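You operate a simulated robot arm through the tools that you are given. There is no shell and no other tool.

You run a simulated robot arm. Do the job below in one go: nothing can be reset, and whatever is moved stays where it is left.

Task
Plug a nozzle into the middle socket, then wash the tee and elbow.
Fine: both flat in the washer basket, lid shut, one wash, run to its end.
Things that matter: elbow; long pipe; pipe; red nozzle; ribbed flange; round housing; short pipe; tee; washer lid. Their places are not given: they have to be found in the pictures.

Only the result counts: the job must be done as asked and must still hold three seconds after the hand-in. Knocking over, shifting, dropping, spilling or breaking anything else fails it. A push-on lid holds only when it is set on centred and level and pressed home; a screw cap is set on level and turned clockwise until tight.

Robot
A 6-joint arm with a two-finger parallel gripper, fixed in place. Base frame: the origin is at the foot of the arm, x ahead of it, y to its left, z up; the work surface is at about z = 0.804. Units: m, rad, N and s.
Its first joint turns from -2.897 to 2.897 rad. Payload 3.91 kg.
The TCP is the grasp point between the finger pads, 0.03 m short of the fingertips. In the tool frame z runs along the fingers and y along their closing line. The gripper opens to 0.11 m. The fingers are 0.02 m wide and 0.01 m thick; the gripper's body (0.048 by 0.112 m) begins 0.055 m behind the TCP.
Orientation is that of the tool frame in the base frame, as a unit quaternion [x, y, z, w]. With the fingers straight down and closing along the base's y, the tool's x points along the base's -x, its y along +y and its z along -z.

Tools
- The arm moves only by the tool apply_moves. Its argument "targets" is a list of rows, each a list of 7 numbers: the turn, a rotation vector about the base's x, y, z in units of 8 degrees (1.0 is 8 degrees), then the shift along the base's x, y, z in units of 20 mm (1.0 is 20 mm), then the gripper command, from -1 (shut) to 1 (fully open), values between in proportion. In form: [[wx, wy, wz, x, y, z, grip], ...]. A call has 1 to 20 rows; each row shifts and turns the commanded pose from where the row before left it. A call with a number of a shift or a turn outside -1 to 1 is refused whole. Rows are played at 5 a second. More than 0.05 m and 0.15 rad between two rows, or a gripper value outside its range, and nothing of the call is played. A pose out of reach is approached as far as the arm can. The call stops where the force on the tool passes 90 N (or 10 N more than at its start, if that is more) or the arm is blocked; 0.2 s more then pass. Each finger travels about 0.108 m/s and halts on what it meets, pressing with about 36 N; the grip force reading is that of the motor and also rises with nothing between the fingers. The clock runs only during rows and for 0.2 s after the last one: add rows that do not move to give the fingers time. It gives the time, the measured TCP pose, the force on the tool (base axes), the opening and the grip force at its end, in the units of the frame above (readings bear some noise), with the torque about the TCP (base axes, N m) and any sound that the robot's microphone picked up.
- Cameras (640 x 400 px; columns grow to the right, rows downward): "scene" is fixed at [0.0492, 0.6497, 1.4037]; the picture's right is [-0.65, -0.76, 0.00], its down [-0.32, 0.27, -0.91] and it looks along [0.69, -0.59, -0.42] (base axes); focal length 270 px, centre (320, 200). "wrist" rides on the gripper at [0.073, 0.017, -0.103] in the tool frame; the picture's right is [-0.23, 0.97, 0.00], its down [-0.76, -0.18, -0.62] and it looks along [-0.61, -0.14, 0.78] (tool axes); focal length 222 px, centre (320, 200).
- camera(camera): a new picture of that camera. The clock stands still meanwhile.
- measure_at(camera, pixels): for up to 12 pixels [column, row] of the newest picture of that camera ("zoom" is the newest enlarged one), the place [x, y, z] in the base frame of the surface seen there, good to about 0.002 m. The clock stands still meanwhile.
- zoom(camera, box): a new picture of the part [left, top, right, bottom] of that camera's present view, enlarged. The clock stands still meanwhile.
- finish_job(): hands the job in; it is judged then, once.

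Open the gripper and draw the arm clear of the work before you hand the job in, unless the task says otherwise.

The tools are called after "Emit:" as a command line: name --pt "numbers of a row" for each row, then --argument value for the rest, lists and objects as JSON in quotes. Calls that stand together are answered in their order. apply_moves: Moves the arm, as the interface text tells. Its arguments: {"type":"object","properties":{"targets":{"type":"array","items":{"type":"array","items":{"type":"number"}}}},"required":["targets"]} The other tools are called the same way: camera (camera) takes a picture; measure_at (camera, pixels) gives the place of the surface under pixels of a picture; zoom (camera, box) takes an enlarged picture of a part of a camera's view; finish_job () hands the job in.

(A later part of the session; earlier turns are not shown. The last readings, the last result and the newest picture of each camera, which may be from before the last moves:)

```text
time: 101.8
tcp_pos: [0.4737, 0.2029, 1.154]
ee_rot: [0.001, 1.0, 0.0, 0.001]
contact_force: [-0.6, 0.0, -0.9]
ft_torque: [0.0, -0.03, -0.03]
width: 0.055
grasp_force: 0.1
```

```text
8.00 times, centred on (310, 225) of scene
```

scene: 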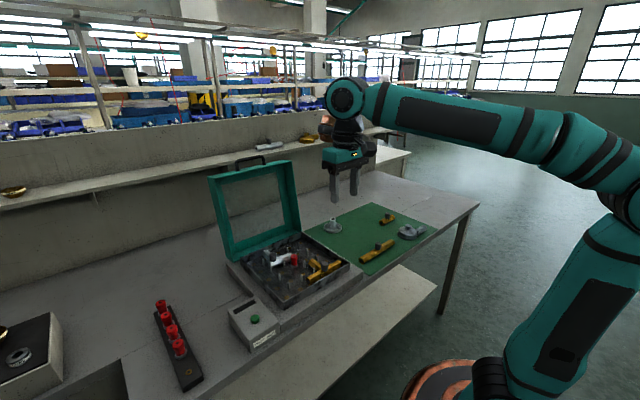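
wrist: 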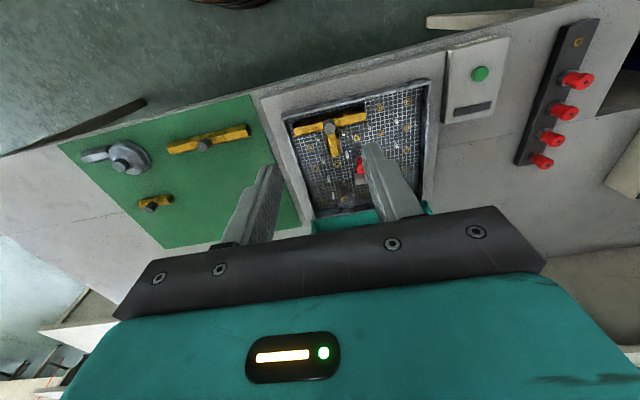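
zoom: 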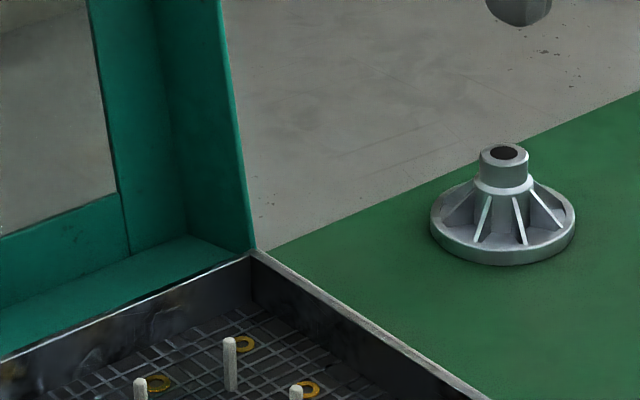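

I'll measure points along the lid's front rim edge, top to bottom, to fit the lid's tilt and hinge point.

Emit:
zoom --camera "scene" --box '[205, 225, 265, 275]'

Emit:
measure_at --camera "zoom" --pixels '[[246, 20], [258, 75], [270, 130], [282, 185], [294, 240], [302, 280], [305, 294], [262, 262], [280, 280], [253, 250], [240, 215], [350, 285]]'

Emit:
zoom --camera "scene" --box '[200, 165, 250, 215]'

```text
8.00 times, centred on (235, 250) of scene
```

zoom: 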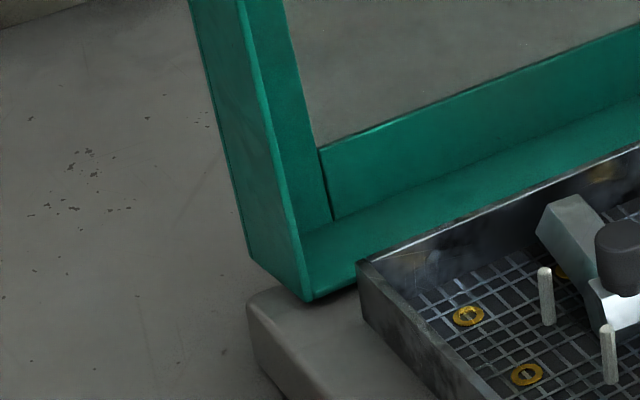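

```text
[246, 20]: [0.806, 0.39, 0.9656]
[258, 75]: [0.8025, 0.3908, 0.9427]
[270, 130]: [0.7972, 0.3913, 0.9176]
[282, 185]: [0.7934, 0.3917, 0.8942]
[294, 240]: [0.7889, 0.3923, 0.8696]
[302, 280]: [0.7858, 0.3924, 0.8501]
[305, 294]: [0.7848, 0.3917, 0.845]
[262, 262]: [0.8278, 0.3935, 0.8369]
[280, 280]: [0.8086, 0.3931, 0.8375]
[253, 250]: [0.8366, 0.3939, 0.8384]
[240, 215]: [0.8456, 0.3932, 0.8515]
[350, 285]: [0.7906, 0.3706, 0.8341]
```

```text
8.00 times, centred on (225, 190) of scene
```

zoom: 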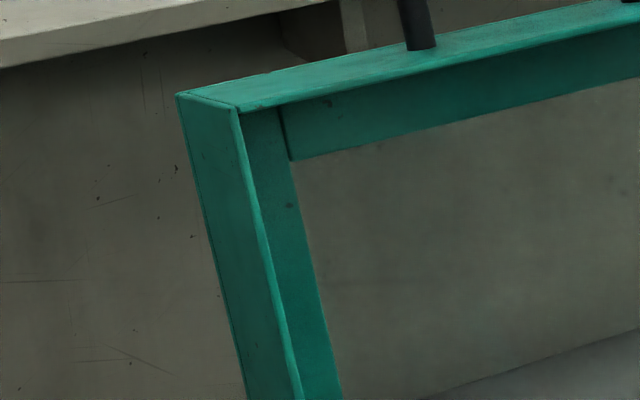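

The rim line tilts 10° back from vertical and runs down to about (0.784, 0.838). The lid centre matches the basket centre if the hinge is at x≈0.783. The bar sits about 0.324 m from the hinge. I'll rise, turn +90° so the fingers close along x, and move above the handle.

Emit:
apply_moves --pt "0 0 0.9375 0.3 0.2 0.95 0" --pt "0 0 0.9375 0.3 0.2 0.95 0" --pt "0 0 0.9375 0.5 0.2 0.95 0" --pt "0 0 0.9375 0.8 0.2 0.95 0" --pt "0 0 0.9375 0.9 0.2 0.95 0" --pt "0 0 0.9375 0.9 0.2 0.95 0" --pt "0 0 0.9375 0.9 0.2 0 0" --pt "0 0 0.9375 0.9 0.2 0 0" --pt "0 0 0.9375 0.9 0.2 0 0" --pt "0 0 0.9375 0.9 0.2 0 0" --pt "0 0 0.9375 0.9 0.2 0 0" --pt "0 0 0.9375 0.9 0.16 0 0" --pt "0 0 0 0.9 0 0 0" --pt "0 0 0 0.9 0 0 0" --pt "0 0 0 0.9 0 0 0" --pt "0 0 0 0.9 0 0 0" --pt "0 0 0 0.9 0 0 0"

Emit:
camera --camera "scene"

Emit:
camera --camera "wrist"

```text
time: 105.4
tcp_pos: [0.7381, 0.2477, 1.2529]
ee_rot: [-0.707, 0.707, -0.001, 0.003]
contact_force: [-1.4, 0.9, 0.2]
ft_torque: [0.03, -0.03, 0.01]
width: 0.0547
grasp_force: 0.0
out of reach, approached as far as the arm can: row 16, 17
```

```text
taken
```

scene: 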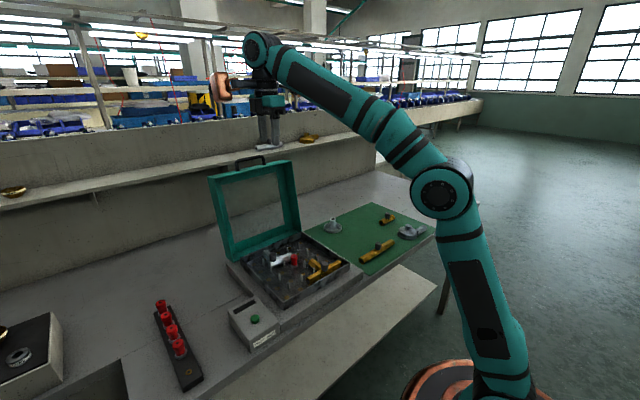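

```text
taken
```

wrist: 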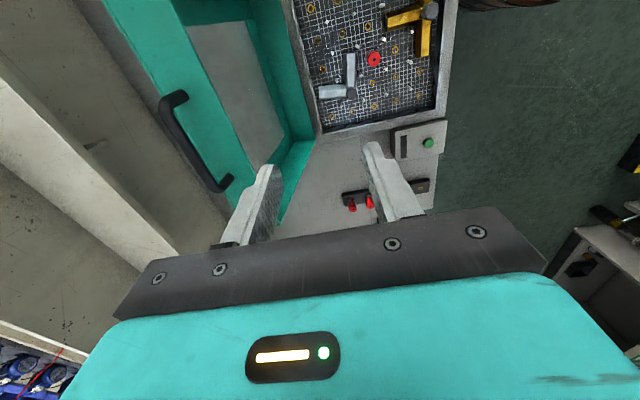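

With the tool pointing straight down, the handle at x≈0.87 is out of reach. I'll tilt the fingers forward instead (pointing +x and down), which also suits the lid's swing better. First I'll measure the bar more exactly.

Emit:
zoom --camera "scene" --box '[225, 145, 285, 185]'

Emit:
measure_at --camera "zoom" --pixels '[[180, 135], [180, 148], [180, 162], [260, 118], [260, 130], [260, 143], [340, 104], [340, 117], [340, 128], [145, 245], [412, 190], [280, 230]]'

Emit:
measure_at --camera "wrist" --pixels '[[180, 125], [195, 150], [210, 170], [172, 98], [225, 180], [173, 110], [200, 160], [188, 138]]'

```text
10.00 times, centred on (255, 165) of scene
```

zoom: 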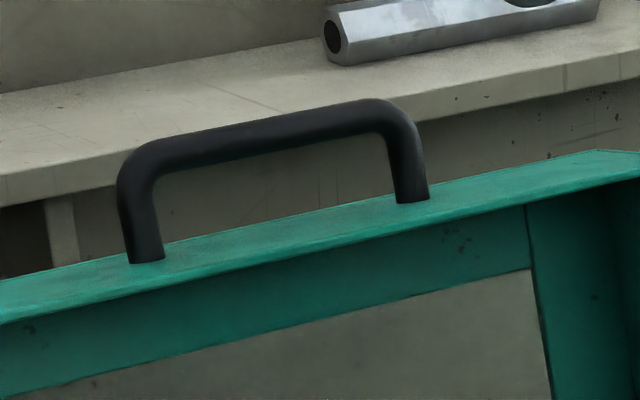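

```text
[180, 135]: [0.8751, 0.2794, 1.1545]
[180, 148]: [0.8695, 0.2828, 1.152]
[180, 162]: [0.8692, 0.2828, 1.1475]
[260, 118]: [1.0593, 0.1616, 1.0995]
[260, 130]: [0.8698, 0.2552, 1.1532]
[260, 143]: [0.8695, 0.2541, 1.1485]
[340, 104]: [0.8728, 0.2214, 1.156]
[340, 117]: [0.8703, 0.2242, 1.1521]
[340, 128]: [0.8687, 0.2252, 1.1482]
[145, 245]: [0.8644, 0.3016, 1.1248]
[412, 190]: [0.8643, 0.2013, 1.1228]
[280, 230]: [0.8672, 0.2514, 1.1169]
```

```text
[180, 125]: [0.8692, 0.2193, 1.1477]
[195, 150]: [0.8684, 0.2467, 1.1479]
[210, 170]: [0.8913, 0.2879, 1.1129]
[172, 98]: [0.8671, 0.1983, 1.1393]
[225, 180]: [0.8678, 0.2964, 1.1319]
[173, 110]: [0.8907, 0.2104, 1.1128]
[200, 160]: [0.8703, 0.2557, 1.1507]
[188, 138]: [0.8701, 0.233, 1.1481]
```

The bar's centre is (0.874, 0.25, 1.150), it's about 12 mm thick, and it stands 34 mm off the panel. I'll back up slightly and tilt the tool 40° forward, with the fingers partly open.

Emit:
apply_moves --pt "0 -1 0 -0.3 0 -0.3 -0.2" --pt "0 -1 0 -0.3 0 -0.3 -0.42" --pt "0 -1 0 -0.3 0 -0.3 -0.42" --pt "0 -1 0 -0.3 0 -0.3 -0.42" --pt "0 -1 0 -0.3 0 -0.3 -0.42" --pt "0 0 0 0 0 0 -0.42"

Emit:
camera --camera "scene"

Emit:
camera --camera "wrist"

```text
time: 106.8
tcp_pos: [0.71, 0.2475, 1.2225]
ee_rot: [0.665, -0.663, 0.242, -0.244]
contact_force: [0.7, -0.1, 0.9]
ft_torque: [-0.01, 0.04, 0.04]
width: 0.0321
grasp_force: 0.1
```

```text
taken
```

scene: 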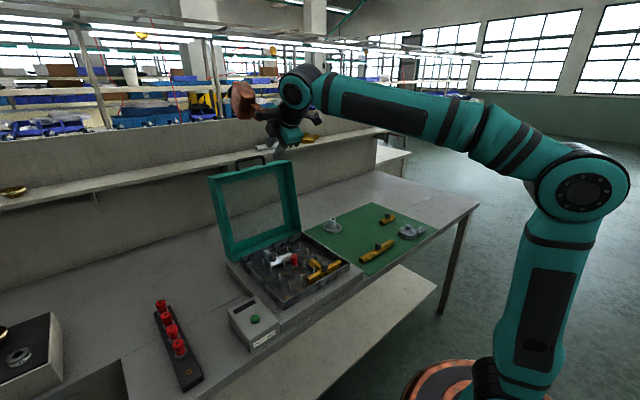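

```text
taken
```

wrist: 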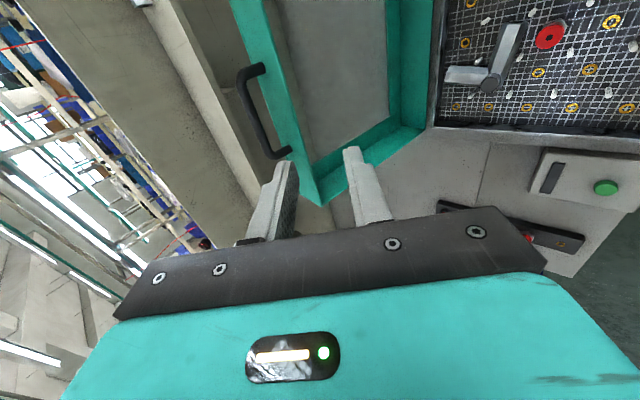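

The tool now points 40° forward and the handle is visible ahead at wrist pixel (262,110). I'll move toward the pre-grasp point, lined up with the bar.

Emit:
apply_moves --pt "0 0 0 0.9 0.03 0 -0.42" --pt "0 0 0 0.9 0.03 0 -0.42" --pt "0 0 0 0.9 0.03 0 -0.42" --pt "0 0 0 0.9 0.03 -0.05 -0.42" --pt "0 0 0 0.9 0 -0.05 -0.42" --pt "0 0 0 0.8 0 -0.08 -0.42" --pt "0 0 0 0 0 0 -0.42"

Emit:
zoom --camera "scene" --box '[195, 80, 345, 200]'

Emit:
camera --camera "wrist"

```text
time: 108.4
tcp_pos: [0.8161, 0.2507, 1.2195]
ee_rot: [0.665, -0.664, 0.241, -0.243]
contact_force: [0.3, -0.9, 0.2]
ft_torque: [0.01, -0.02, -0.01]
width: 0.0321
grasp_force: 0.0
```

```text
3.33 times, centred on (270, 140) of scene
```

zoom: 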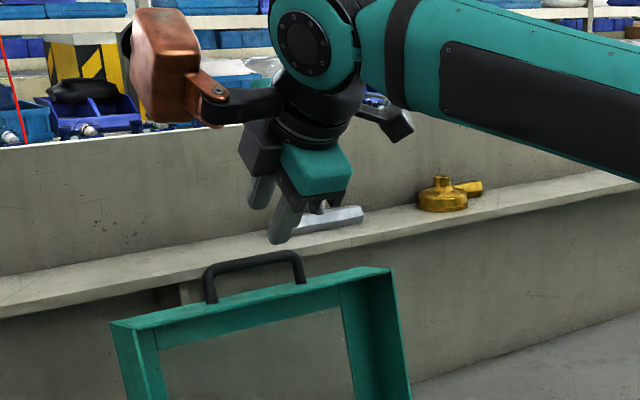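

```text
taken
```

wrist: 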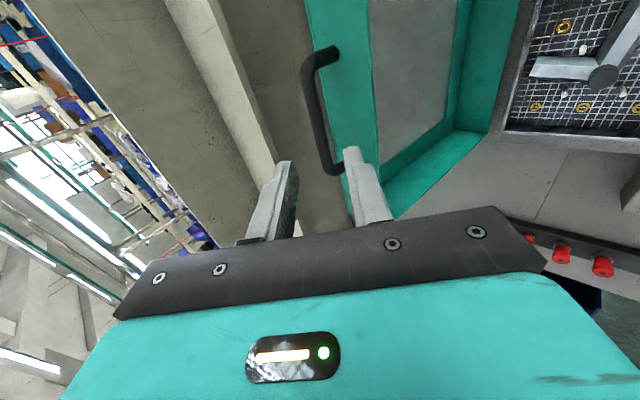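

The bar runs through about (319,130) in the wrist picture, almost exactly where the tool axis should meet it. I'll measure it from here to confirm.

Emit:
zoom --camera "wrist" --box '[260, 30, 400, 200]'

Emit:
measure_at --camera "wrist" --pixels '[[311, 100], [316, 100], [321, 100], [314, 125], [319, 125], [325, 125], [320, 145], [326, 145], [332, 55], [336, 168], [355, 100], [350, 130]]'

```text
2.35 times, centred on (330, 115) of wrist
```

zoom: 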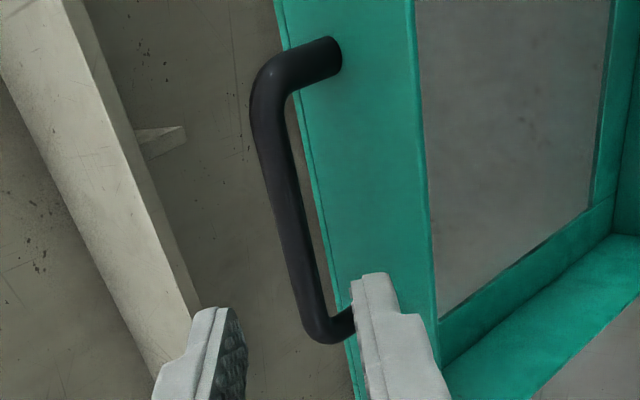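

```text
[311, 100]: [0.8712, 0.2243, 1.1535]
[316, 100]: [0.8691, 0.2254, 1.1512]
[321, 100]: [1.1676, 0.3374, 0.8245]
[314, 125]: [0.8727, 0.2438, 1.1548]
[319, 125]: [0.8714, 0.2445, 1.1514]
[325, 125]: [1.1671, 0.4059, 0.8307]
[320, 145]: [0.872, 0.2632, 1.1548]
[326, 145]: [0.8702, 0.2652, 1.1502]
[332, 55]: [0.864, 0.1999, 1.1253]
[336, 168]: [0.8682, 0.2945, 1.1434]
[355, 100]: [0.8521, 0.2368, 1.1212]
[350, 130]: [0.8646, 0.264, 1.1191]
```

The bar is within 3 mm of the tool axis. I'll advance along the tool direction so it enters between the fingers, then check before closing.

Emit:
apply_moves --pt "0 0 0 0.6 0 -0.68 -0.42" --pt "0 0 0 0.6 0 -0.68 -0.42" --pt "0 0 0 0.6 0 -0.68 -0.42" --pt "0 0 0 0.55 0 -0.62 -0.42" --pt "0 0 0 0 0 0 -0.42"

Emit:
zoom --camera "scene" --box '[215, 110, 315, 190]'

Emit:
zoom --camera "wrist" --box '[250, 60, 410, 240]'

```text
time: 109.6
tcp_pos: [0.8639, 0.2513, 1.1673]
ee_rot: [0.665, -0.664, 0.242, -0.243]
contact_force: [-1.1, -0.2, -0.9]
ft_torque: [-0.02, 0.01, 0.0]
width: 0.032
grasp_force: 0.0
```

```text
5.00 times, centred on (265, 150) of scene
```

zoom: 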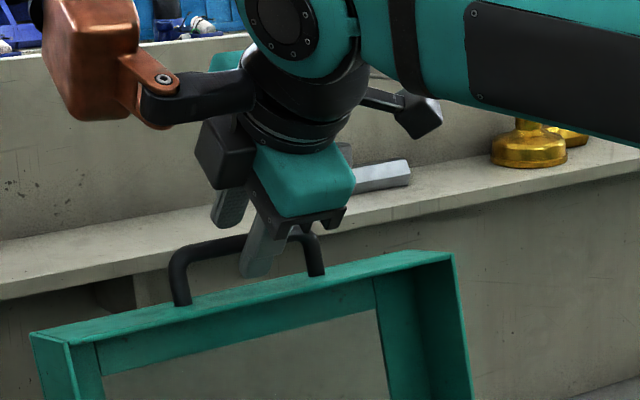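

```text
2.22 times, centred on (330, 150) of wrist
```

zoom: 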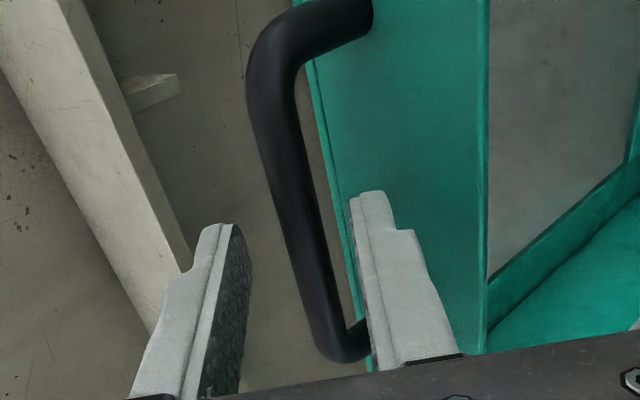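

The bar lies between the fingers at about (302,253) in the zoom, right at the intended grasp point. I'll close on it.

Emit:
apply_moves --pt "0 0 0 0 0 0 -0.6" --pt "0 0 0 0 0 0 -0.8" --pt "0 0 0 0 0 0 -1" --pt "0 0 0 0 0 0 -1"

Emit:
zoom --camera "wrist" --box '[250, 60, 410, 240]'

Emit:
zoom --camera "scene" --box '[215, 110, 315, 190]'

```text
time: 110.8
tcp_pos: [0.8617, 0.2509, 1.1657]
ee_rot: [-0.665, 0.666, -0.238, 0.238]
contact_force: [-47.2, -9.5, -12.8]
ft_torque: [0.73, 1.06, -0.3]
width: 0.0116
grasp_force: 44.7
stopped in row 4: the force on the tool passed its limit at 92 N (the readings are from after the stop); the commanded pose is now the measured one
```

```text
2.22 times, centred on (330, 150) of wrist
```

zoom: 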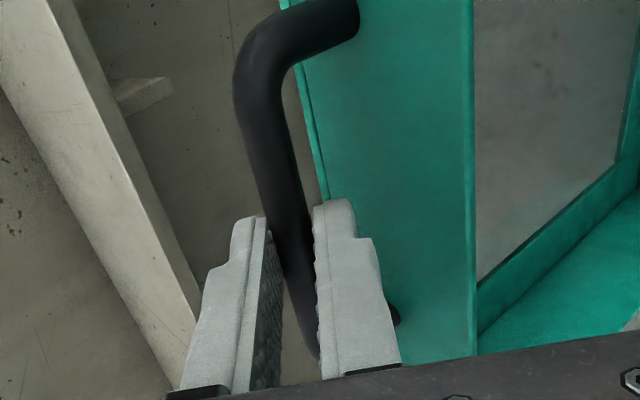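

```text
5.00 times, centred on (265, 150) of scene
```

zoom: 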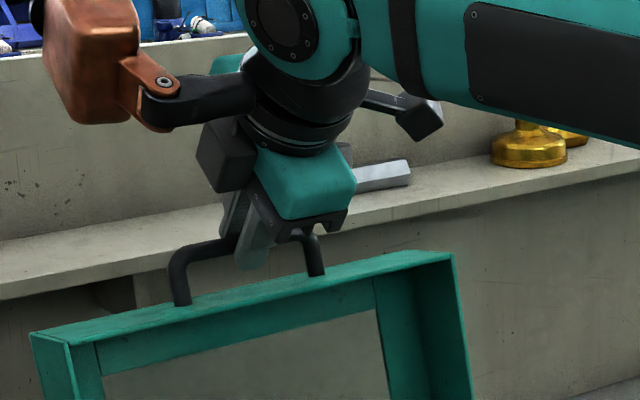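

The bar is gripped (width 11.6 mm). The stop came because the closing fingers pressed the lid against its open limit. I'll relieve that by starting the swing in small steps along the arc: mostly −x, slightly up.

Emit:
apply_moves --pt "0 0 0 -0.25 0 0.07 -1"

Emit:
apply_moves --pt "0 0 0 -0.3 0 0.08 -1"

Emit:
apply_moves --pt "0 0 0 -0.3 0 0.07 -1" --pt "0 0 0 -0.3 0 0.06 -1"

```text
time: 111.2
tcp_pos: [0.8591, 0.2514, 1.1656]
ee_rot: [-0.664, 0.666, -0.24, 0.24]
contact_force: [4.5, -0.5, 3.1]
ft_torque: [0.28, -0.31, -0.73]
width: 0.0114
grasp_force: 45.0
```

```text
time: 111.6
tcp_pos: [0.8531, 0.2508, 1.1675]
ee_rot: [-0.665, 0.665, -0.24, 0.24]
contact_force: [2.1, -1.6, 3.7]
ft_torque: [0.85, -0.28, -0.22]
width: 0.0119
grasp_force: 44.6
```

```text
time: 112.2
tcp_pos: [0.8401, 0.2503, 1.1707]
ee_rot: [-0.665, 0.665, -0.24, 0.24]
contact_force: [7.5, -1.9, 16.5]
ft_torque: [0.7, -0.38, -0.26]
width: 0.0118
grasp_force: 44.9
```

The lid is swinging with modest forces. The +z reading says it wants to rise slightly more than my arc, so I'll add a bit of height and continue in small steps.

Emit:
apply_moves --pt "0 0 0 -0.5 0 0.16 -1" --pt "0 0 0 -0.55 0 0.1 -1"

Emit:
apply_moves --pt "0 0 0 -0.55 0 0.08 -1" --pt "0 0 0 -0.55 0 0.06 -1"

Emit:
zoom --camera "scene" --box '[195, 110, 335, 290]'

```text
time: 112.8
tcp_pos: [0.8199, 0.2501, 1.1742]
ee_rot: [-0.665, 0.666, -0.239, 0.239]
contact_force: [1.7, -7.9, 1.8]
ft_torque: [0.62, -0.03, -0.34]
width: 0.0115
grasp_force: 45.6
```

```text
time: 113.4
tcp_pos: [0.7989, 0.2507, 1.1777]
ee_rot: [-0.665, 0.666, -0.239, 0.239]
contact_force: [0.4, -3.9, -7.6]
ft_torque: [0.33, 0.14, -0.56]
width: 0.0117
grasp_force: 45.4
```

```text
2.22 times, centred on (265, 200) of scene
```

zoom: 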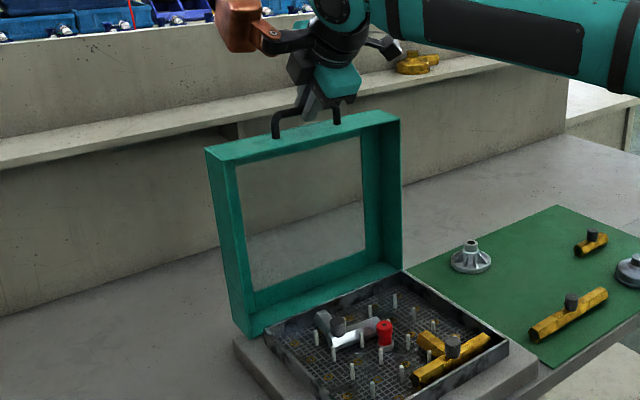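

The lid is about vertical and follows well with small forces. I'll continue along the arc (radius 0.327 m about the hinge).

Emit:
apply_moves --pt "0 0 0 -0.71 0 0.02 -1" --pt "0 0 0 -0.71 0 0.01 -1"

Emit:
apply_moves --pt "0 0 0 -0.71 0 -0.02 -1" --pt "0 0 0 -0.71 0 -0.05 -1"

Emit:
apply_moves --pt "0 0 0 -0.71 0 -0.08 -1" --pt "0 0 0 -0.705 0 -0.11 -1"

```text
time: 114.0
tcp_pos: [0.7692, 0.2502, 1.1792]
ee_rot: [0.666, -0.665, 0.238, -0.239]
contact_force: [-0.2, 2.4, -13.5]
ft_torque: [1.12, 0.24, 0.17]
width: 0.0116
grasp_force: 45.0
```

```text
time: 114.6
tcp_pos: [0.7412, 0.2506, 1.1776]
ee_rot: [0.666, -0.665, 0.238, -0.238]
contact_force: [2.2, -1.8, -14.6]
ft_torque: [0.63, 0.19, -0.05]
width: 0.012
grasp_force: 45.1
```

```text
time: 115.2
tcp_pos: [0.7108, 0.2508, 1.1733]
ee_rot: [0.666, -0.665, 0.24, -0.239]
contact_force: [3.1, 4.0, -14.7]
ft_torque: [0.53, 0.21, -0.13]
width: 0.0118
grasp_force: 44.9
```

Forces remain steady around 15 N. I'll continue the swing, now past vertical.

Emit:
apply_moves --pt "0 0 0 -0.698 0 -0.17 -1" --pt "0 0 0 -0.691 0 -0.19 -1"

Emit:
apply_moves --pt "0 0 0 -0.683 0 -0.22 -1" --pt "0 0 0 -0.673 0 -0.24 -1"

Emit:
apply_moves --pt "0 0 0 -0.662 0 -0.267 -1" --pt "0 0 0 -0.65 0 -0.295 -1"

Emit:
zoom --camera "scene" --box '[195, 110, 375, 310]'

```text
time: 115.8
tcp_pos: [0.6842, 0.2517, 1.1683]
ee_rot: [0.666, -0.664, 0.24, -0.24]
contact_force: [2.7, 4.7, -0.1]
ft_torque: [0.79, -0.1, 0.22]
width: 0.0119
grasp_force: 44.6
```

```text
time: 116.4
tcp_pos: [0.6566, 0.2504, 1.1591]
ee_rot: [-0.664, 0.665, -0.241, 0.241]
contact_force: [-5.9, 0.0, 20.2]
ft_torque: [0.18, -0.31, -0.13]
width: 0.0117
grasp_force: 45.2
```

```text
time: 117.0
tcp_pos: [0.6303, 0.2509, 1.1476]
ee_rot: [0.666, -0.665, 0.239, -0.239]
contact_force: [-4.5, -2.8, 11.8]
ft_torque: [0.25, -0.07, 0.08]
width: 0.0116
grasp_force: 44.8
```

```text
2.00 times, centred on (285, 210) of scene
```

zoom: 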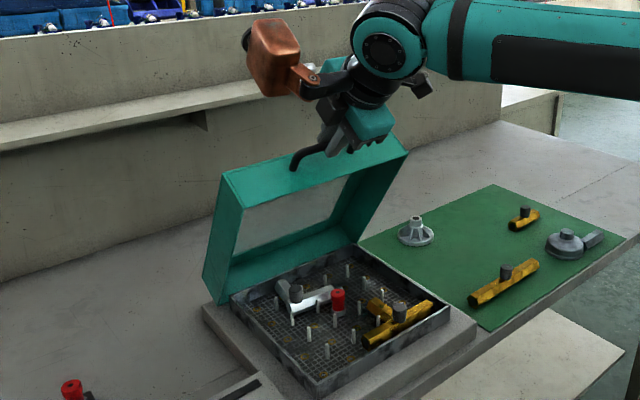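

The lid is at roughly 40° past vertical and everything below is undisturbed. I'll continue along the arc with a slight outward correction.

Emit:
apply_moves --pt "0 0 0 -0.65 0 -0.29 -1" --pt "0 0 0 -0.623 0 -0.349 -1"

Emit:
apply_moves --pt "0 0 0 -0.607 0 -0.37 -1" --pt "0 0 0 -0.59 0 -0.4 -1"

Emit:
apply_moves --pt "0 0 0 -0.572 0 -0.427 -1" --pt "0 0 0 -0.553 0 -0.452 -1"

```text
time: 117.6
tcp_pos: [0.6054, 0.2517, 1.1336]
ee_rot: [-0.665, 0.665, -0.24, 0.24]
contact_force: [-4.2, -7.1, 6.3]
ft_torque: [-0.22, 0.01, -0.14]
width: 0.0119
grasp_force: 44.4
```

```text
time: 118.2
tcp_pos: [0.5823, 0.2499, 1.1173]
ee_rot: [0.666, -0.665, 0.24, -0.24]
contact_force: [-1.5, -5.7, 2.3]
ft_torque: [0.03, -0.01, 0.12]
width: 0.0118
grasp_force: 45.0
```

```text
time: 118.8
tcp_pos: [0.5593, 0.251, 1.0996]
ee_rot: [0.666, -0.665, 0.239, -0.239]
contact_force: [5.1, -4.9, -3.2]
ft_torque: [-0.07, -0.06, 0.06]
width: 0.0117
grasp_force: 44.8
```

The forces are near zero, so the arc matches well. I'll continue down.

Emit:
apply_moves --pt "0 0 0 -0.511 0 -0.457 -1" --pt "0 0 0 -0.511 0 -0.498 -1"

Emit:
apply_moves --pt "0 0 0 -0.489 0 -0.52 -1" --pt "0 0 0 -0.466 0 -0.541 -1"

Emit:
apply_moves --pt "0 0 0 -0.442 0 -0.56 -1" --pt "0 0 0 -0.417 0 -0.579 -1"

Emit:
zoom --camera "scene" --box '[195, 140, 375, 340]'

```text
time: 119.4
tcp_pos: [0.539, 0.2504, 1.0803]
ee_rot: [0.666, -0.664, 0.239, -0.24]
contact_force: [5.1, 3.1, -2.8]
ft_torque: [0.19, -0.1, 0.41]
width: 0.0119
grasp_force: 45.7
```

```text
time: 120.0
tcp_pos: [0.5203, 0.2515, 1.0604]
ee_rot: [0.665, -0.665, 0.24, -0.24]
contact_force: [-1.3, 1.6, 3.2]
ft_torque: [0.26, -0.06, 0.48]
width: 0.012
grasp_force: 45.2
```

```text
time: 120.6
tcp_pos: [0.5022, 0.2489, 1.0367]
ee_rot: [-0.665, 0.665, -0.24, 0.241]
contact_force: [-2.4, -3.5, 2.3]
ft_torque: [-0.48, -0.08, 0.06]
width: 0.0117
grasp_force: 45.3
```

```text
2.00 times, centred on (285, 240) of scene
```

zoom: 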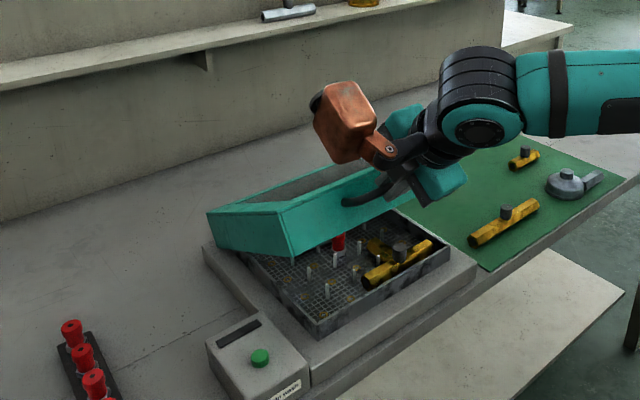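

The lid is about 29° from closed, and the knobs should clear its ceiling by about 10 mm. I'll continue down the arc.

Emit:
apply_moves --pt "0 0 0 -0.391 0 -0.597 -1" --pt "0 0 0 -0.365 0 -0.6135 -1"

Emit:
apply_moves --pt "0 0 0 -0.338 0 -0.629 -1" --pt "0 0 0 -0.31 0 -0.643 -1"

Emit:
apply_moves --pt "0 0 0 -0.282 0 -0.656 -1" --pt "0 0 0 -0.253 0 -0.6675 -1"

Emit:
zoom --camera "scene" --box '[195, 160, 375, 340]'

```text
time: 121.2
tcp_pos: [0.4883, 0.2508, 1.0134]
ee_rot: [0.666, -0.665, 0.24, -0.239]
contact_force: [0.1, -16.1, 0.7]
ft_torque: [-1.42, -0.09, -0.55]
width: 0.012
grasp_force: 45.3
```

```text
time: 121.8
tcp_pos: [0.4757, 0.2513, 0.9873]
ee_rot: [0.665, -0.665, 0.239, -0.24]
contact_force: [9.3, -7.9, -4.6]
ft_torque: [-0.64, -0.22, 0.05]
width: 0.0116
grasp_force: 45.5
```

```text
time: 122.4
tcp_pos: [0.4645, 0.2505, 0.9596]
ee_rot: [-0.665, 0.666, -0.239, 0.239]
contact_force: [19.0, -4.6, -6.6]
ft_torque: [-0.36, -0.3, 0.48]
width: 0.0115
grasp_force: 44.7
```

```text
2.22 times, centred on (285, 250) of scene
```

zoom: 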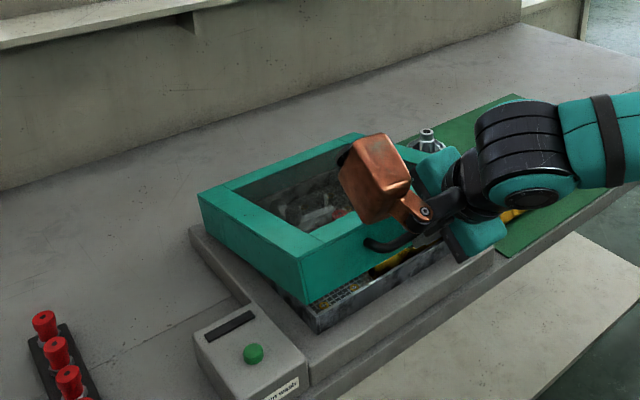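

About 13° remain. The +19 N in x says I'm slightly too far out, so I'll ease x inward and continue more gently.

Emit:
apply_moves --pt "0 0 0 -0.16 0 -0.5 -1"

Emit:
apply_moves --pt "0 0 0 -0.14 0 -0.5 -1" --pt "0 0 0 -0.13 0 -0.5 -1"

Emit:
apply_moves --pt "0 0 0 -0.1 0 -0.4 -1"

```text
time: 122.8
tcp_pos: [0.4615, 0.2509, 0.9502]
ee_rot: [-0.665, 0.666, -0.239, 0.24]
contact_force: [19.8, -0.2, -6.1]
ft_torque: [-0.94, -0.33, -0.08]
width: 0.0117
grasp_force: 44.7
```

```text
time: 123.4
tcp_pos: [0.4564, 0.2519, 0.9315]
ee_rot: [0.666, -0.665, 0.239, -0.239]
contact_force: [6.1, -5.3, -2.2]
ft_torque: [-0.48, -0.1, 0.43]
width: 0.0117
grasp_force: 44.6
```

```text
time: 123.8
tcp_pos: [0.4529, 0.2516, 0.9222]
ee_rot: [0.665, -0.665, 0.239, -0.24]
contact_force: [-2.5, -4.8, -1.0]
ft_torque: [-1.06, 0.05, -0.06]
width: 0.0116
grasp_force: 45.0
```

About 6° are left. I'll continue in small steps and watch for the lid touching down.

Emit:
apply_moves --pt "0 0 0 -0.08 0 -0.4 -1"

Emit:
apply_moves --pt "0 0 0 -0.07 0 -0.4 -1"

Emit:
apply_moves --pt "0 0 0 -0.05 0 -0.3 -1"

Emit:
zoom --camera "scene" --box '[195, 170, 375, 340]'

```text
time: 124.2
tcp_pos: [0.4533, 0.2517, 0.9143]
ee_rot: [0.666, -0.665, 0.239, -0.24]
contact_force: [-0.7, -3.0, -2.3]
ft_torque: [-0.24, -0.01, 0.61]
width: 0.0116
grasp_force: 45.0
```

```text
time: 124.6
tcp_pos: [0.4513, 0.252, 0.9072]
ee_rot: [-0.665, 0.666, -0.239, 0.24]
contact_force: [3.1, 2.6, -2.9]
ft_torque: [-0.34, -0.06, 0.5]
width: 0.0117
grasp_force: 45.0
```

```text
time: 125.0
tcp_pos: [0.4491, 0.2515, 0.9008]
ee_rot: [-0.665, 0.665, -0.239, 0.239]
contact_force: [1.2, 5.1, -2.3]
ft_torque: [-0.69, -0.1, 0.22]
width: 0.0115
grasp_force: 44.9
```

```text
2.35 times, centred on (285, 255) of scene
```

zoom: 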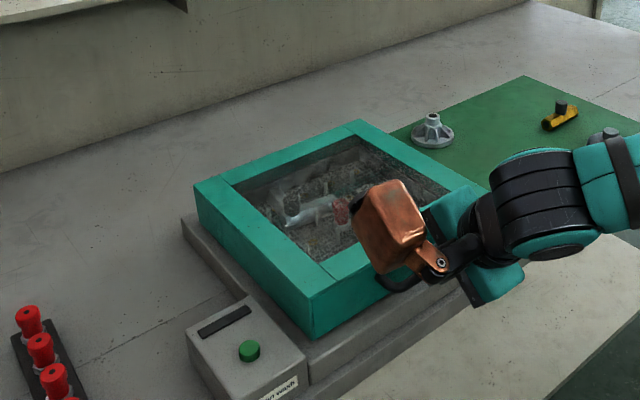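

The lid is nearly down. I'll take 4 mm steps until contact.

Emit:
apply_moves --pt "0 0 0 -0.03 0 -0.2 -1"

Emit:
apply_moves --pt "0 0 0 -0.02 0 -0.2 -1"

Emit:
apply_moves --pt "0 0 0 -0.02 0 -0.2 -1"

Emit:
apply_moves --pt "0 0 0 -0.01 0 -0.15 -1"

```text
time: 125.4
tcp_pos: [0.4493, 0.2504, 0.8969]
ee_rot: [0.666, -0.664, 0.239, -0.24]
contact_force: [6.2, 6.1, -4.2]
ft_torque: [-0.45, -0.12, 0.46]
width: 0.0116
grasp_force: 44.6
```

```text
time: 125.8
tcp_pos: [0.449, 0.2512, 0.8928]
ee_rot: [0.666, -0.665, 0.24, -0.239]
contact_force: [0.9, 6.7, -1.2]
ft_torque: [-0.32, -0.1, 0.61]
width: 0.0118
grasp_force: 44.9
```

```text
time: 126.2
tcp_pos: [0.4486, 0.251, 0.891]
ee_rot: [0.665, -0.664, 0.241, -0.242]
contact_force: [1.5, 7.0, 32.7]
ft_torque: [-1.09, -0.66, 0.03]
width: 0.0119
grasp_force: 44.7
```

```text
time: 126.6
tcp_pos: [0.4507, 0.2516, 0.8892]
ee_rot: [0.665, -0.665, 0.24, -0.243]
contact_force: [27.9, 6.6, 70.0]
ft_torque: [-0.67, -1.76, 0.67]
width: 0.0124
grasp_force: 45.3
```

The lid has touched down (70 N). I'll ease off the push, check it's level, then open the fingers.

Emit:
apply_moves --pt "0 0 0 0 0 0.12 -1"

Emit:
zoom --camera "scene" --box '[195, 170, 375, 340]'

Emit:
measure_at --camera "zoom" --pixels '[[205, 190], [240, 230], [300, 290], [330, 285], [360, 130], [400, 150], [450, 185], [270, 310], [225, 250], [310, 330], [200, 230], [150, 330]]'

```text
time: 127.0
tcp_pos: [0.4494, 0.2506, 0.8893]
ee_rot: [-0.665, 0.665, -0.239, 0.24]
contact_force: [36.2, 4.4, 48.8]
ft_torque: [0.41, -1.43, 1.08]
width: 0.0118
grasp_force: 45.0
```

```text
2.35 times, centred on (285, 255) of scene
```

zoom: 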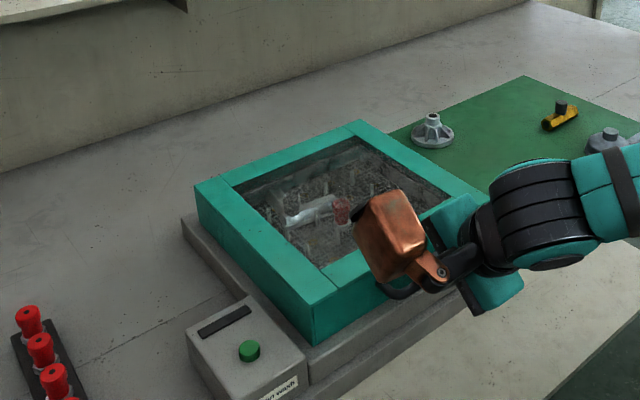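

```text
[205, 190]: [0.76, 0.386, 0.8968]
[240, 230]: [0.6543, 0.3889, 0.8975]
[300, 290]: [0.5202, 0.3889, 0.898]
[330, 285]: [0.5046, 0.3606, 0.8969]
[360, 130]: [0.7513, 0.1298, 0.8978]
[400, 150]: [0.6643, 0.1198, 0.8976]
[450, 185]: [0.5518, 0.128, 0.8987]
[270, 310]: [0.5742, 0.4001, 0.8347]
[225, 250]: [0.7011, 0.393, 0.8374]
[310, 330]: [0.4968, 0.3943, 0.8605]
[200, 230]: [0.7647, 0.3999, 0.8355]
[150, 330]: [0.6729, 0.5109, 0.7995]
```

The lid top reads 0.897–0.898 everywhere, so it's level and down. I'll relax the remaining load, open the fingers and retreat along the tool axis.

Emit:
apply_moves --pt "0 0 0 0.08 0 0.12 -1" --pt "0 0 0 0 0 0 -0.7" --pt "0 0 0 0 0 0 -0.45" --pt "0 0 0 0 0 0 -0.42" --pt "0 0 0 0 0 0 -0.42"

Emit:
zoom --camera "wrist" --box '[250, 60, 410, 240]'

```text
time: 128.2
tcp_pos: [0.4493, 0.251, 0.8919]
ee_rot: [-0.665, 0.666, -0.239, 0.239]
contact_force: [0.2, -0.1, -0.3]
ft_torque: [-0.03, -0.02, 0.02]
width: 0.0318
grasp_force: 0.1
```

```text
2.22 times, centred on (330, 150) of wrist
```

zoom: 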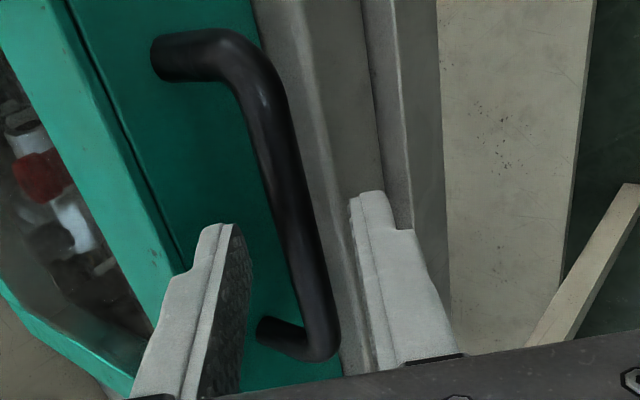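

The bar is free. I'll retreat backward and up along the tool axis.

Emit:
apply_moves --pt "0 0 0 -0.4 0 0.48 -0.42" --pt "0 0 0 -0.64 0 0.77 -0.42" --pt "0 0 0 -0.64 0 0.77 -0.42" --pt "0 0 0 -0.64 0 0.77 -0.42" --pt "0 0 0 -0.4 0 0.9 -0.42" --pt "0 0 0 0 0 1 -0.42" --pt "0 0 0 0 0 1 -0.42"

Emit:
camera --camera "scene"

Emit:
zoom --camera "scene" --box '[200, 190, 370, 360]'

```text
time: 129.8
tcp_pos: [0.3951, 0.2515, 1.0056]
ee_rot: [0.665, -0.665, 0.239, -0.24]
contact_force: [0.5, 0.6, -0.3]
ft_torque: [0.02, -0.04, -0.01]
width: 0.0318
grasp_force: 0.1
```

```text
taken
```

scene: 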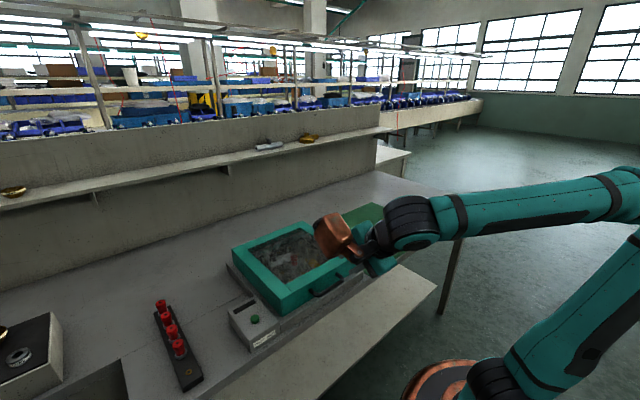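

```text
2.35 times, centred on (285, 275) of scene
```

zoom: 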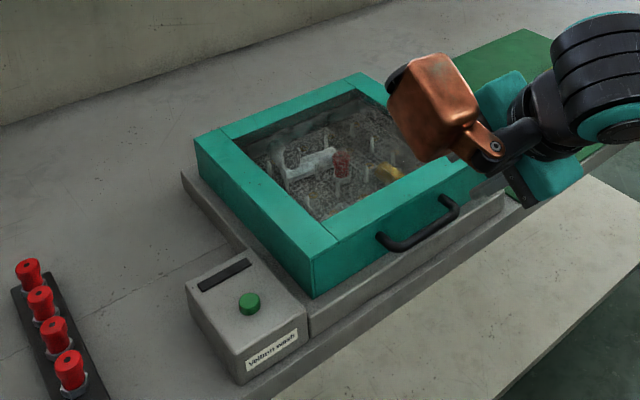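

The lid stays shut with the hand off it. I'll confirm the lid heights, and the button's and display's positions, before pressing.

Emit:
measure_at --camera "zoom" --pixels '[[205, 140], [240, 180], [300, 235], [335, 240], [360, 85], [380, 220], [249, 298], [249, 304], [240, 303], [258, 303], [225, 275], [270, 330]]'

Emit:
zoom --camera "scene" --box '[225, 285, 285, 355]'

```text
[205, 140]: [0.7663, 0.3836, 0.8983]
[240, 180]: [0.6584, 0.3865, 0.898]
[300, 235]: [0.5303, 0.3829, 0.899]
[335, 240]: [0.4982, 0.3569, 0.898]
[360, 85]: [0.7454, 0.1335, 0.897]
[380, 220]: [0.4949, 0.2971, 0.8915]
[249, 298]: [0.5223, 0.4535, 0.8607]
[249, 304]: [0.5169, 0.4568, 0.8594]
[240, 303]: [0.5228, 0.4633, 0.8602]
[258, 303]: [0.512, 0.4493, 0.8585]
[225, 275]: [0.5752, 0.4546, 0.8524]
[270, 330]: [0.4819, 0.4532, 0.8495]
```

```text
5.71 times, centred on (255, 320) of scene
```

zoom: 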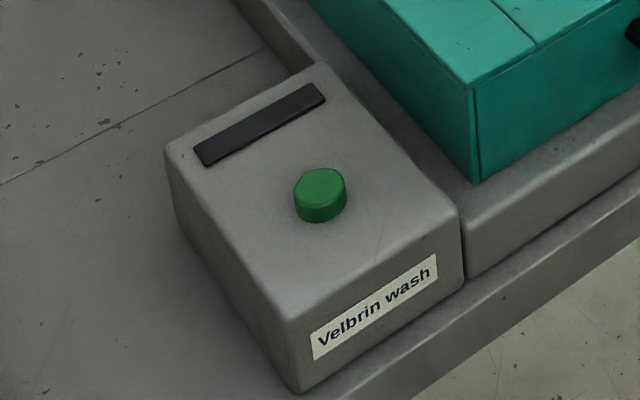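

The lid is level at 0.898. Now the green button: I'll measure its top centre in this zoom, then bring the tool upright with the fingers closed.

Emit:
measure_at --camera "zoom" --pixels '[[320, 185], [298, 190], [343, 182], [320, 171], [320, 202], [260, 125], [380, 250]]'

Emit:
apply_moves --pt "0 1 0 0.2 0 0.5 -0.6" --pt "0 1 0 0.2 0.3 0.5 -0.8" --pt "0 1 0 0.2 0.5 0.3 -1" --pt "0 1 0 0.2 0.8 0 -1" --pt "0 1 0 0.3 0.8 0 -1" --pt "0 0 0 0.6 0.9 -0.3 -1" --pt "0 0 0 0.6 0.9 -0.3 -1" --pt "0 0 0 0.6 0.9 -0.5 -1" --pt "0 0 0 0.6 0.9 -0.5 -1" --pt "0 0 0 0.6 0.9 -0.5 -1" --pt "0 0 0 0.6 0.9 -0.5 -1" --pt "0 0 0 0.6 0.9 -0.5 -1" --pt "0 0 0 0.6 0.9 0 -1" --pt "0 0 0 0 0 0 -1"

Emit:
camera --camera "wrist"

Emit:
zoom --camera "scene" --box '[195, 200, 335, 360]'

```text
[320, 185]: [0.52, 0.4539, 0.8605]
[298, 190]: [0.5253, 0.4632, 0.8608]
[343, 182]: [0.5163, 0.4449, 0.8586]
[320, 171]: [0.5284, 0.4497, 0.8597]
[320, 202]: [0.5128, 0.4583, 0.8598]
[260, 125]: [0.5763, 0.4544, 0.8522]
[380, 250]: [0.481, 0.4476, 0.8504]
```

```text
time: 132.8
tcp_pos: [0.5149, 0.4436, 0.9687]
ee_rot: [-0.707, 0.707, 0.002, -0.002]
contact_force: [-1.1, 0.3, -1.2]
ft_torque: [0.0, 0.03, -0.01]
width: 0.0
grasp_force: 35.4
```

```text
taken
```

wrist: 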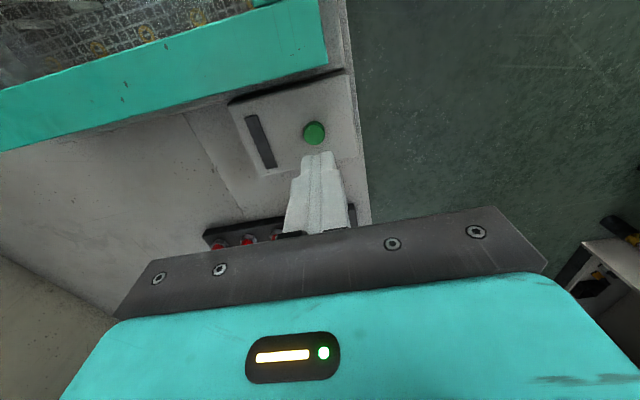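

```text
2.50 times, centred on (265, 280) of scene
```

zoom: 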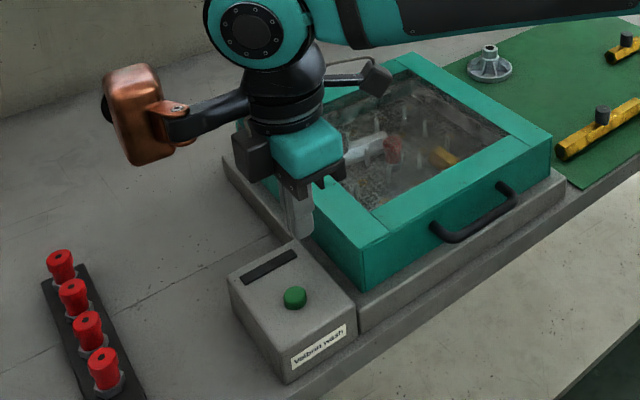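

The button's centre is (0.5205, 0.454) with its top at 0.860. I'll confirm from the wrist view and move the closed fingertips above it, staying about 10 mm clear.

Emit:
measure_at --camera "wrist" --pixels '[[314, 132], [305, 132], [323, 132], [314, 124], [314, 140], [262, 142]]'

Emit:
apply_moves --pt "0 0 0 0.28 0.52 -0.4 -1" --pt "0 0 0 0 0 -0.8 -1" --pt "0 0 0 0 0 -0.8 -1" --pt "0 0 0 0 0 -0.8 -1" --pt "0 0 0 0 0 -0.5 -1" --pt "0 0 0 0 0 0 -1"

Emit:
zoom --camera "scene" --box '[210, 270, 300, 360]'

Emit:
zoom --camera "wrist" --box '[240, 80, 400, 220]'

```text
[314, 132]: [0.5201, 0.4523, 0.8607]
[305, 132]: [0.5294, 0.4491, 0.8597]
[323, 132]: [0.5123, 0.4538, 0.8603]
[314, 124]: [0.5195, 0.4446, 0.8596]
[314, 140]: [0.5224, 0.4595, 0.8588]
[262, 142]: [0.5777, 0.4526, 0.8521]
```

```text
time: 134.2
tcp_pos: [0.5188, 0.4534, 0.9046]
ee_rot: [-0.707, 0.707, 0.002, -0.002]
contact_force: [0.0, -0.1, -0.4]
ft_torque: [-0.01, 0.02, 0.0]
width: 0.0
grasp_force: 36.0
```

```text
4.44 times, centred on (255, 315) of scene
```

zoom: 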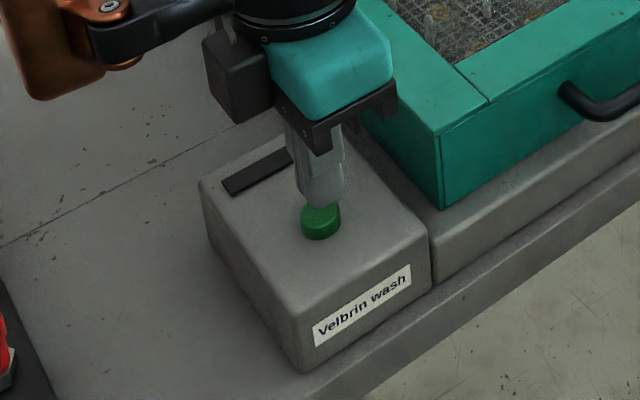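

```text
2.86 times, centred on (320, 150) of wrist
```

zoom: 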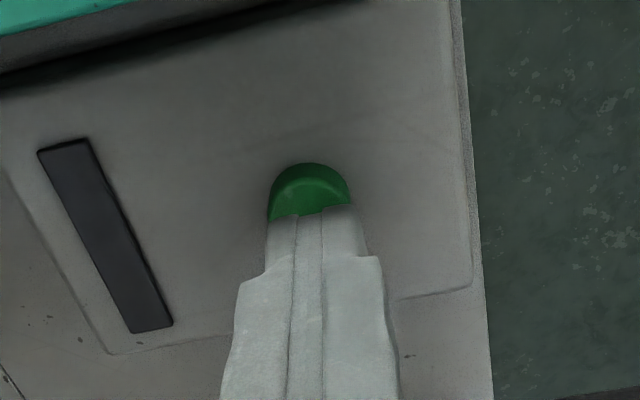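

The tips are centred over the button. I'll come down to just above it, then press in 1–2 mm steps until there's a click or a clear force.

Emit:
apply_moves --pt "0 0 0 0.04 0 -0.3 -1" --pt "0 0 0 0 0 -0.3 -1" --pt "0 0 0 0 0 -0.1 -1"

Emit:
apply_moves --pt "0 0 0 0 0 -0.1 -1"

```text
time: 135.0
tcp_pos: [0.5206, 0.4533, 0.8893]
ee_rot: [0.707, -0.707, -0.003, 0.002]
contact_force: [-0.3, 0.2, -0.3]
ft_torque: [0.01, -0.03, -0.02]
width: 0.0
grasp_force: 35.7
```

```text
time: 135.4
tcp_pos: [0.5194, 0.4536, 0.8866]
ee_rot: [-0.707, 0.707, 0.002, -0.003]
contact_force: [0.2, 1.3, 1.3]
ft_torque: [0.03, 0.02, 0.0]
width: 0.0001
grasp_force: 35.6
```

The fingertips are on the button with a light force. I'll press a little further.

Emit:
apply_moves --pt "0 0 0 0 0 -0.1 -1"

Emit:
zoom --camera "scene" --box '[210, 270, 300, 360]'

```text
time: 135.8
tcp_pos: [0.5181, 0.453, 0.885]
ee_rot: [0.707, -0.707, -0.002, 0.002]
contact_force: [1.2, 0.8, 2.8]
ft_torque: [0.01, -0.05, -0.01]
width: 0.0002
grasp_force: 36.2
heard: click
```

```text
4.44 times, centred on (255, 315) of scene
```

zoom: 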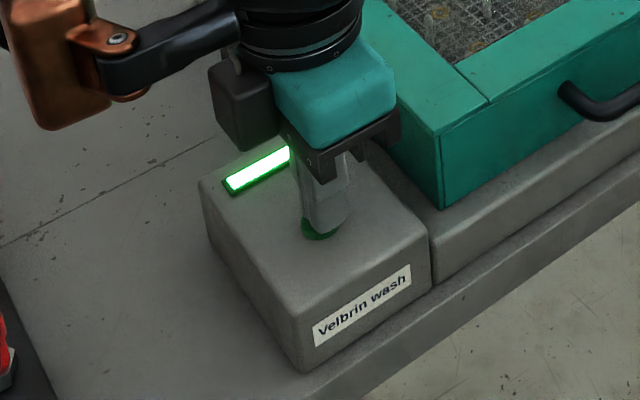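

The microphone heard a click and the display has lit green, so the wash has started. I'll lift off the button once and move clear without touching it again.

Emit:
apply_moves --pt "0 0 0 0 0 0.5 -1" --pt "0 0 0 0 0 1 -1" --pt "0 0 0 0 0 1 -1" --pt "0 0 0 0 0 1 -1" --pt "0 0 0 0 0 1 -1" --pt "0 0 0 0 0 1 -1"

Emit:
zoom --camera "scene" --box '[195, 200, 355, 360]'

```text
time: 137.2
tcp_pos: [0.5205, 0.4538, 0.9952]
ee_rot: [0.707, -0.707, -0.002, 0.003]
contact_force: [-0.8, -0.6, 0.6]
ft_torque: [-0.05, -0.01, -0.04]
width: 0.0
grasp_force: 36.1
```

```text
2.50 times, centred on (275, 280) of scene
```

zoom: 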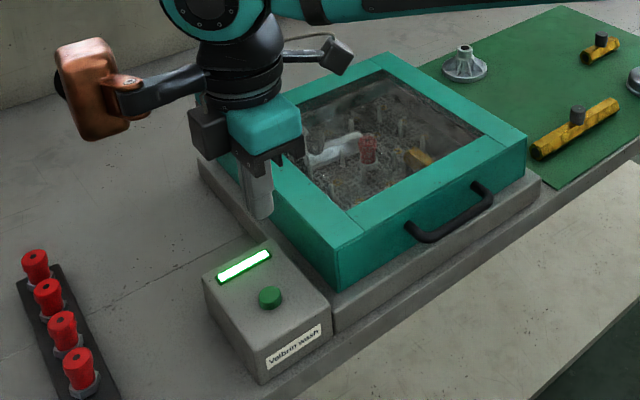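

The display bar is lit. I'll draw the arm back and up, open the gripper, and let the clock run while watching the display.

Emit:
apply_moves --pt "0 0 0 -0.8 -0.5 0.6 -0.5" --pt "0 0 0 -0.8 -0.5 0.6 0" --pt "0 0 0 -0.8 -0.5 0.6 0.5" --pt "0 0 0 -0.8 -0.5 0.6 1" --pt "0 0 0 -0.8 -0.5 0.6 1" --pt "0 0 0 -0.8 -0.5 0.6 1" --pt "0 0 0 0 0 0 1" --pt "0 0 0 0 0 0 1" --pt "0 0 0 0 0 0 1" --pt "0 0 0 0 0 0 1" --pt "0 0 0 0 0 0 1" --pt "0 0 0 0 0 0 1" --pt "0 0 0 0 0 0 1" --pt "0 0 0 0 0 0 1" --pt "0 0 0 0 0 0 1" --pt "0 0 0 0 0 0 1"

Emit:
zoom --camera "scene" --box '[195, 200, 355, 360]'

```text
time: 140.6
tcp_pos: [0.4243, 0.3941, 1.0657]
ee_rot: [-0.707, 0.707, 0.002, -0.003]
contact_force: [0.1, -0.7, -0.3]
ft_torque: [0.01, 0.02, 0.02]
width: 0.1101
grasp_force: 0.0
```

```text
2.50 times, centred on (275, 280) of scene
```

zoom: 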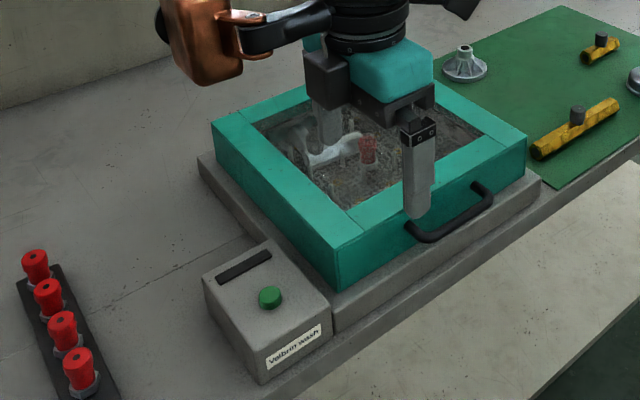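

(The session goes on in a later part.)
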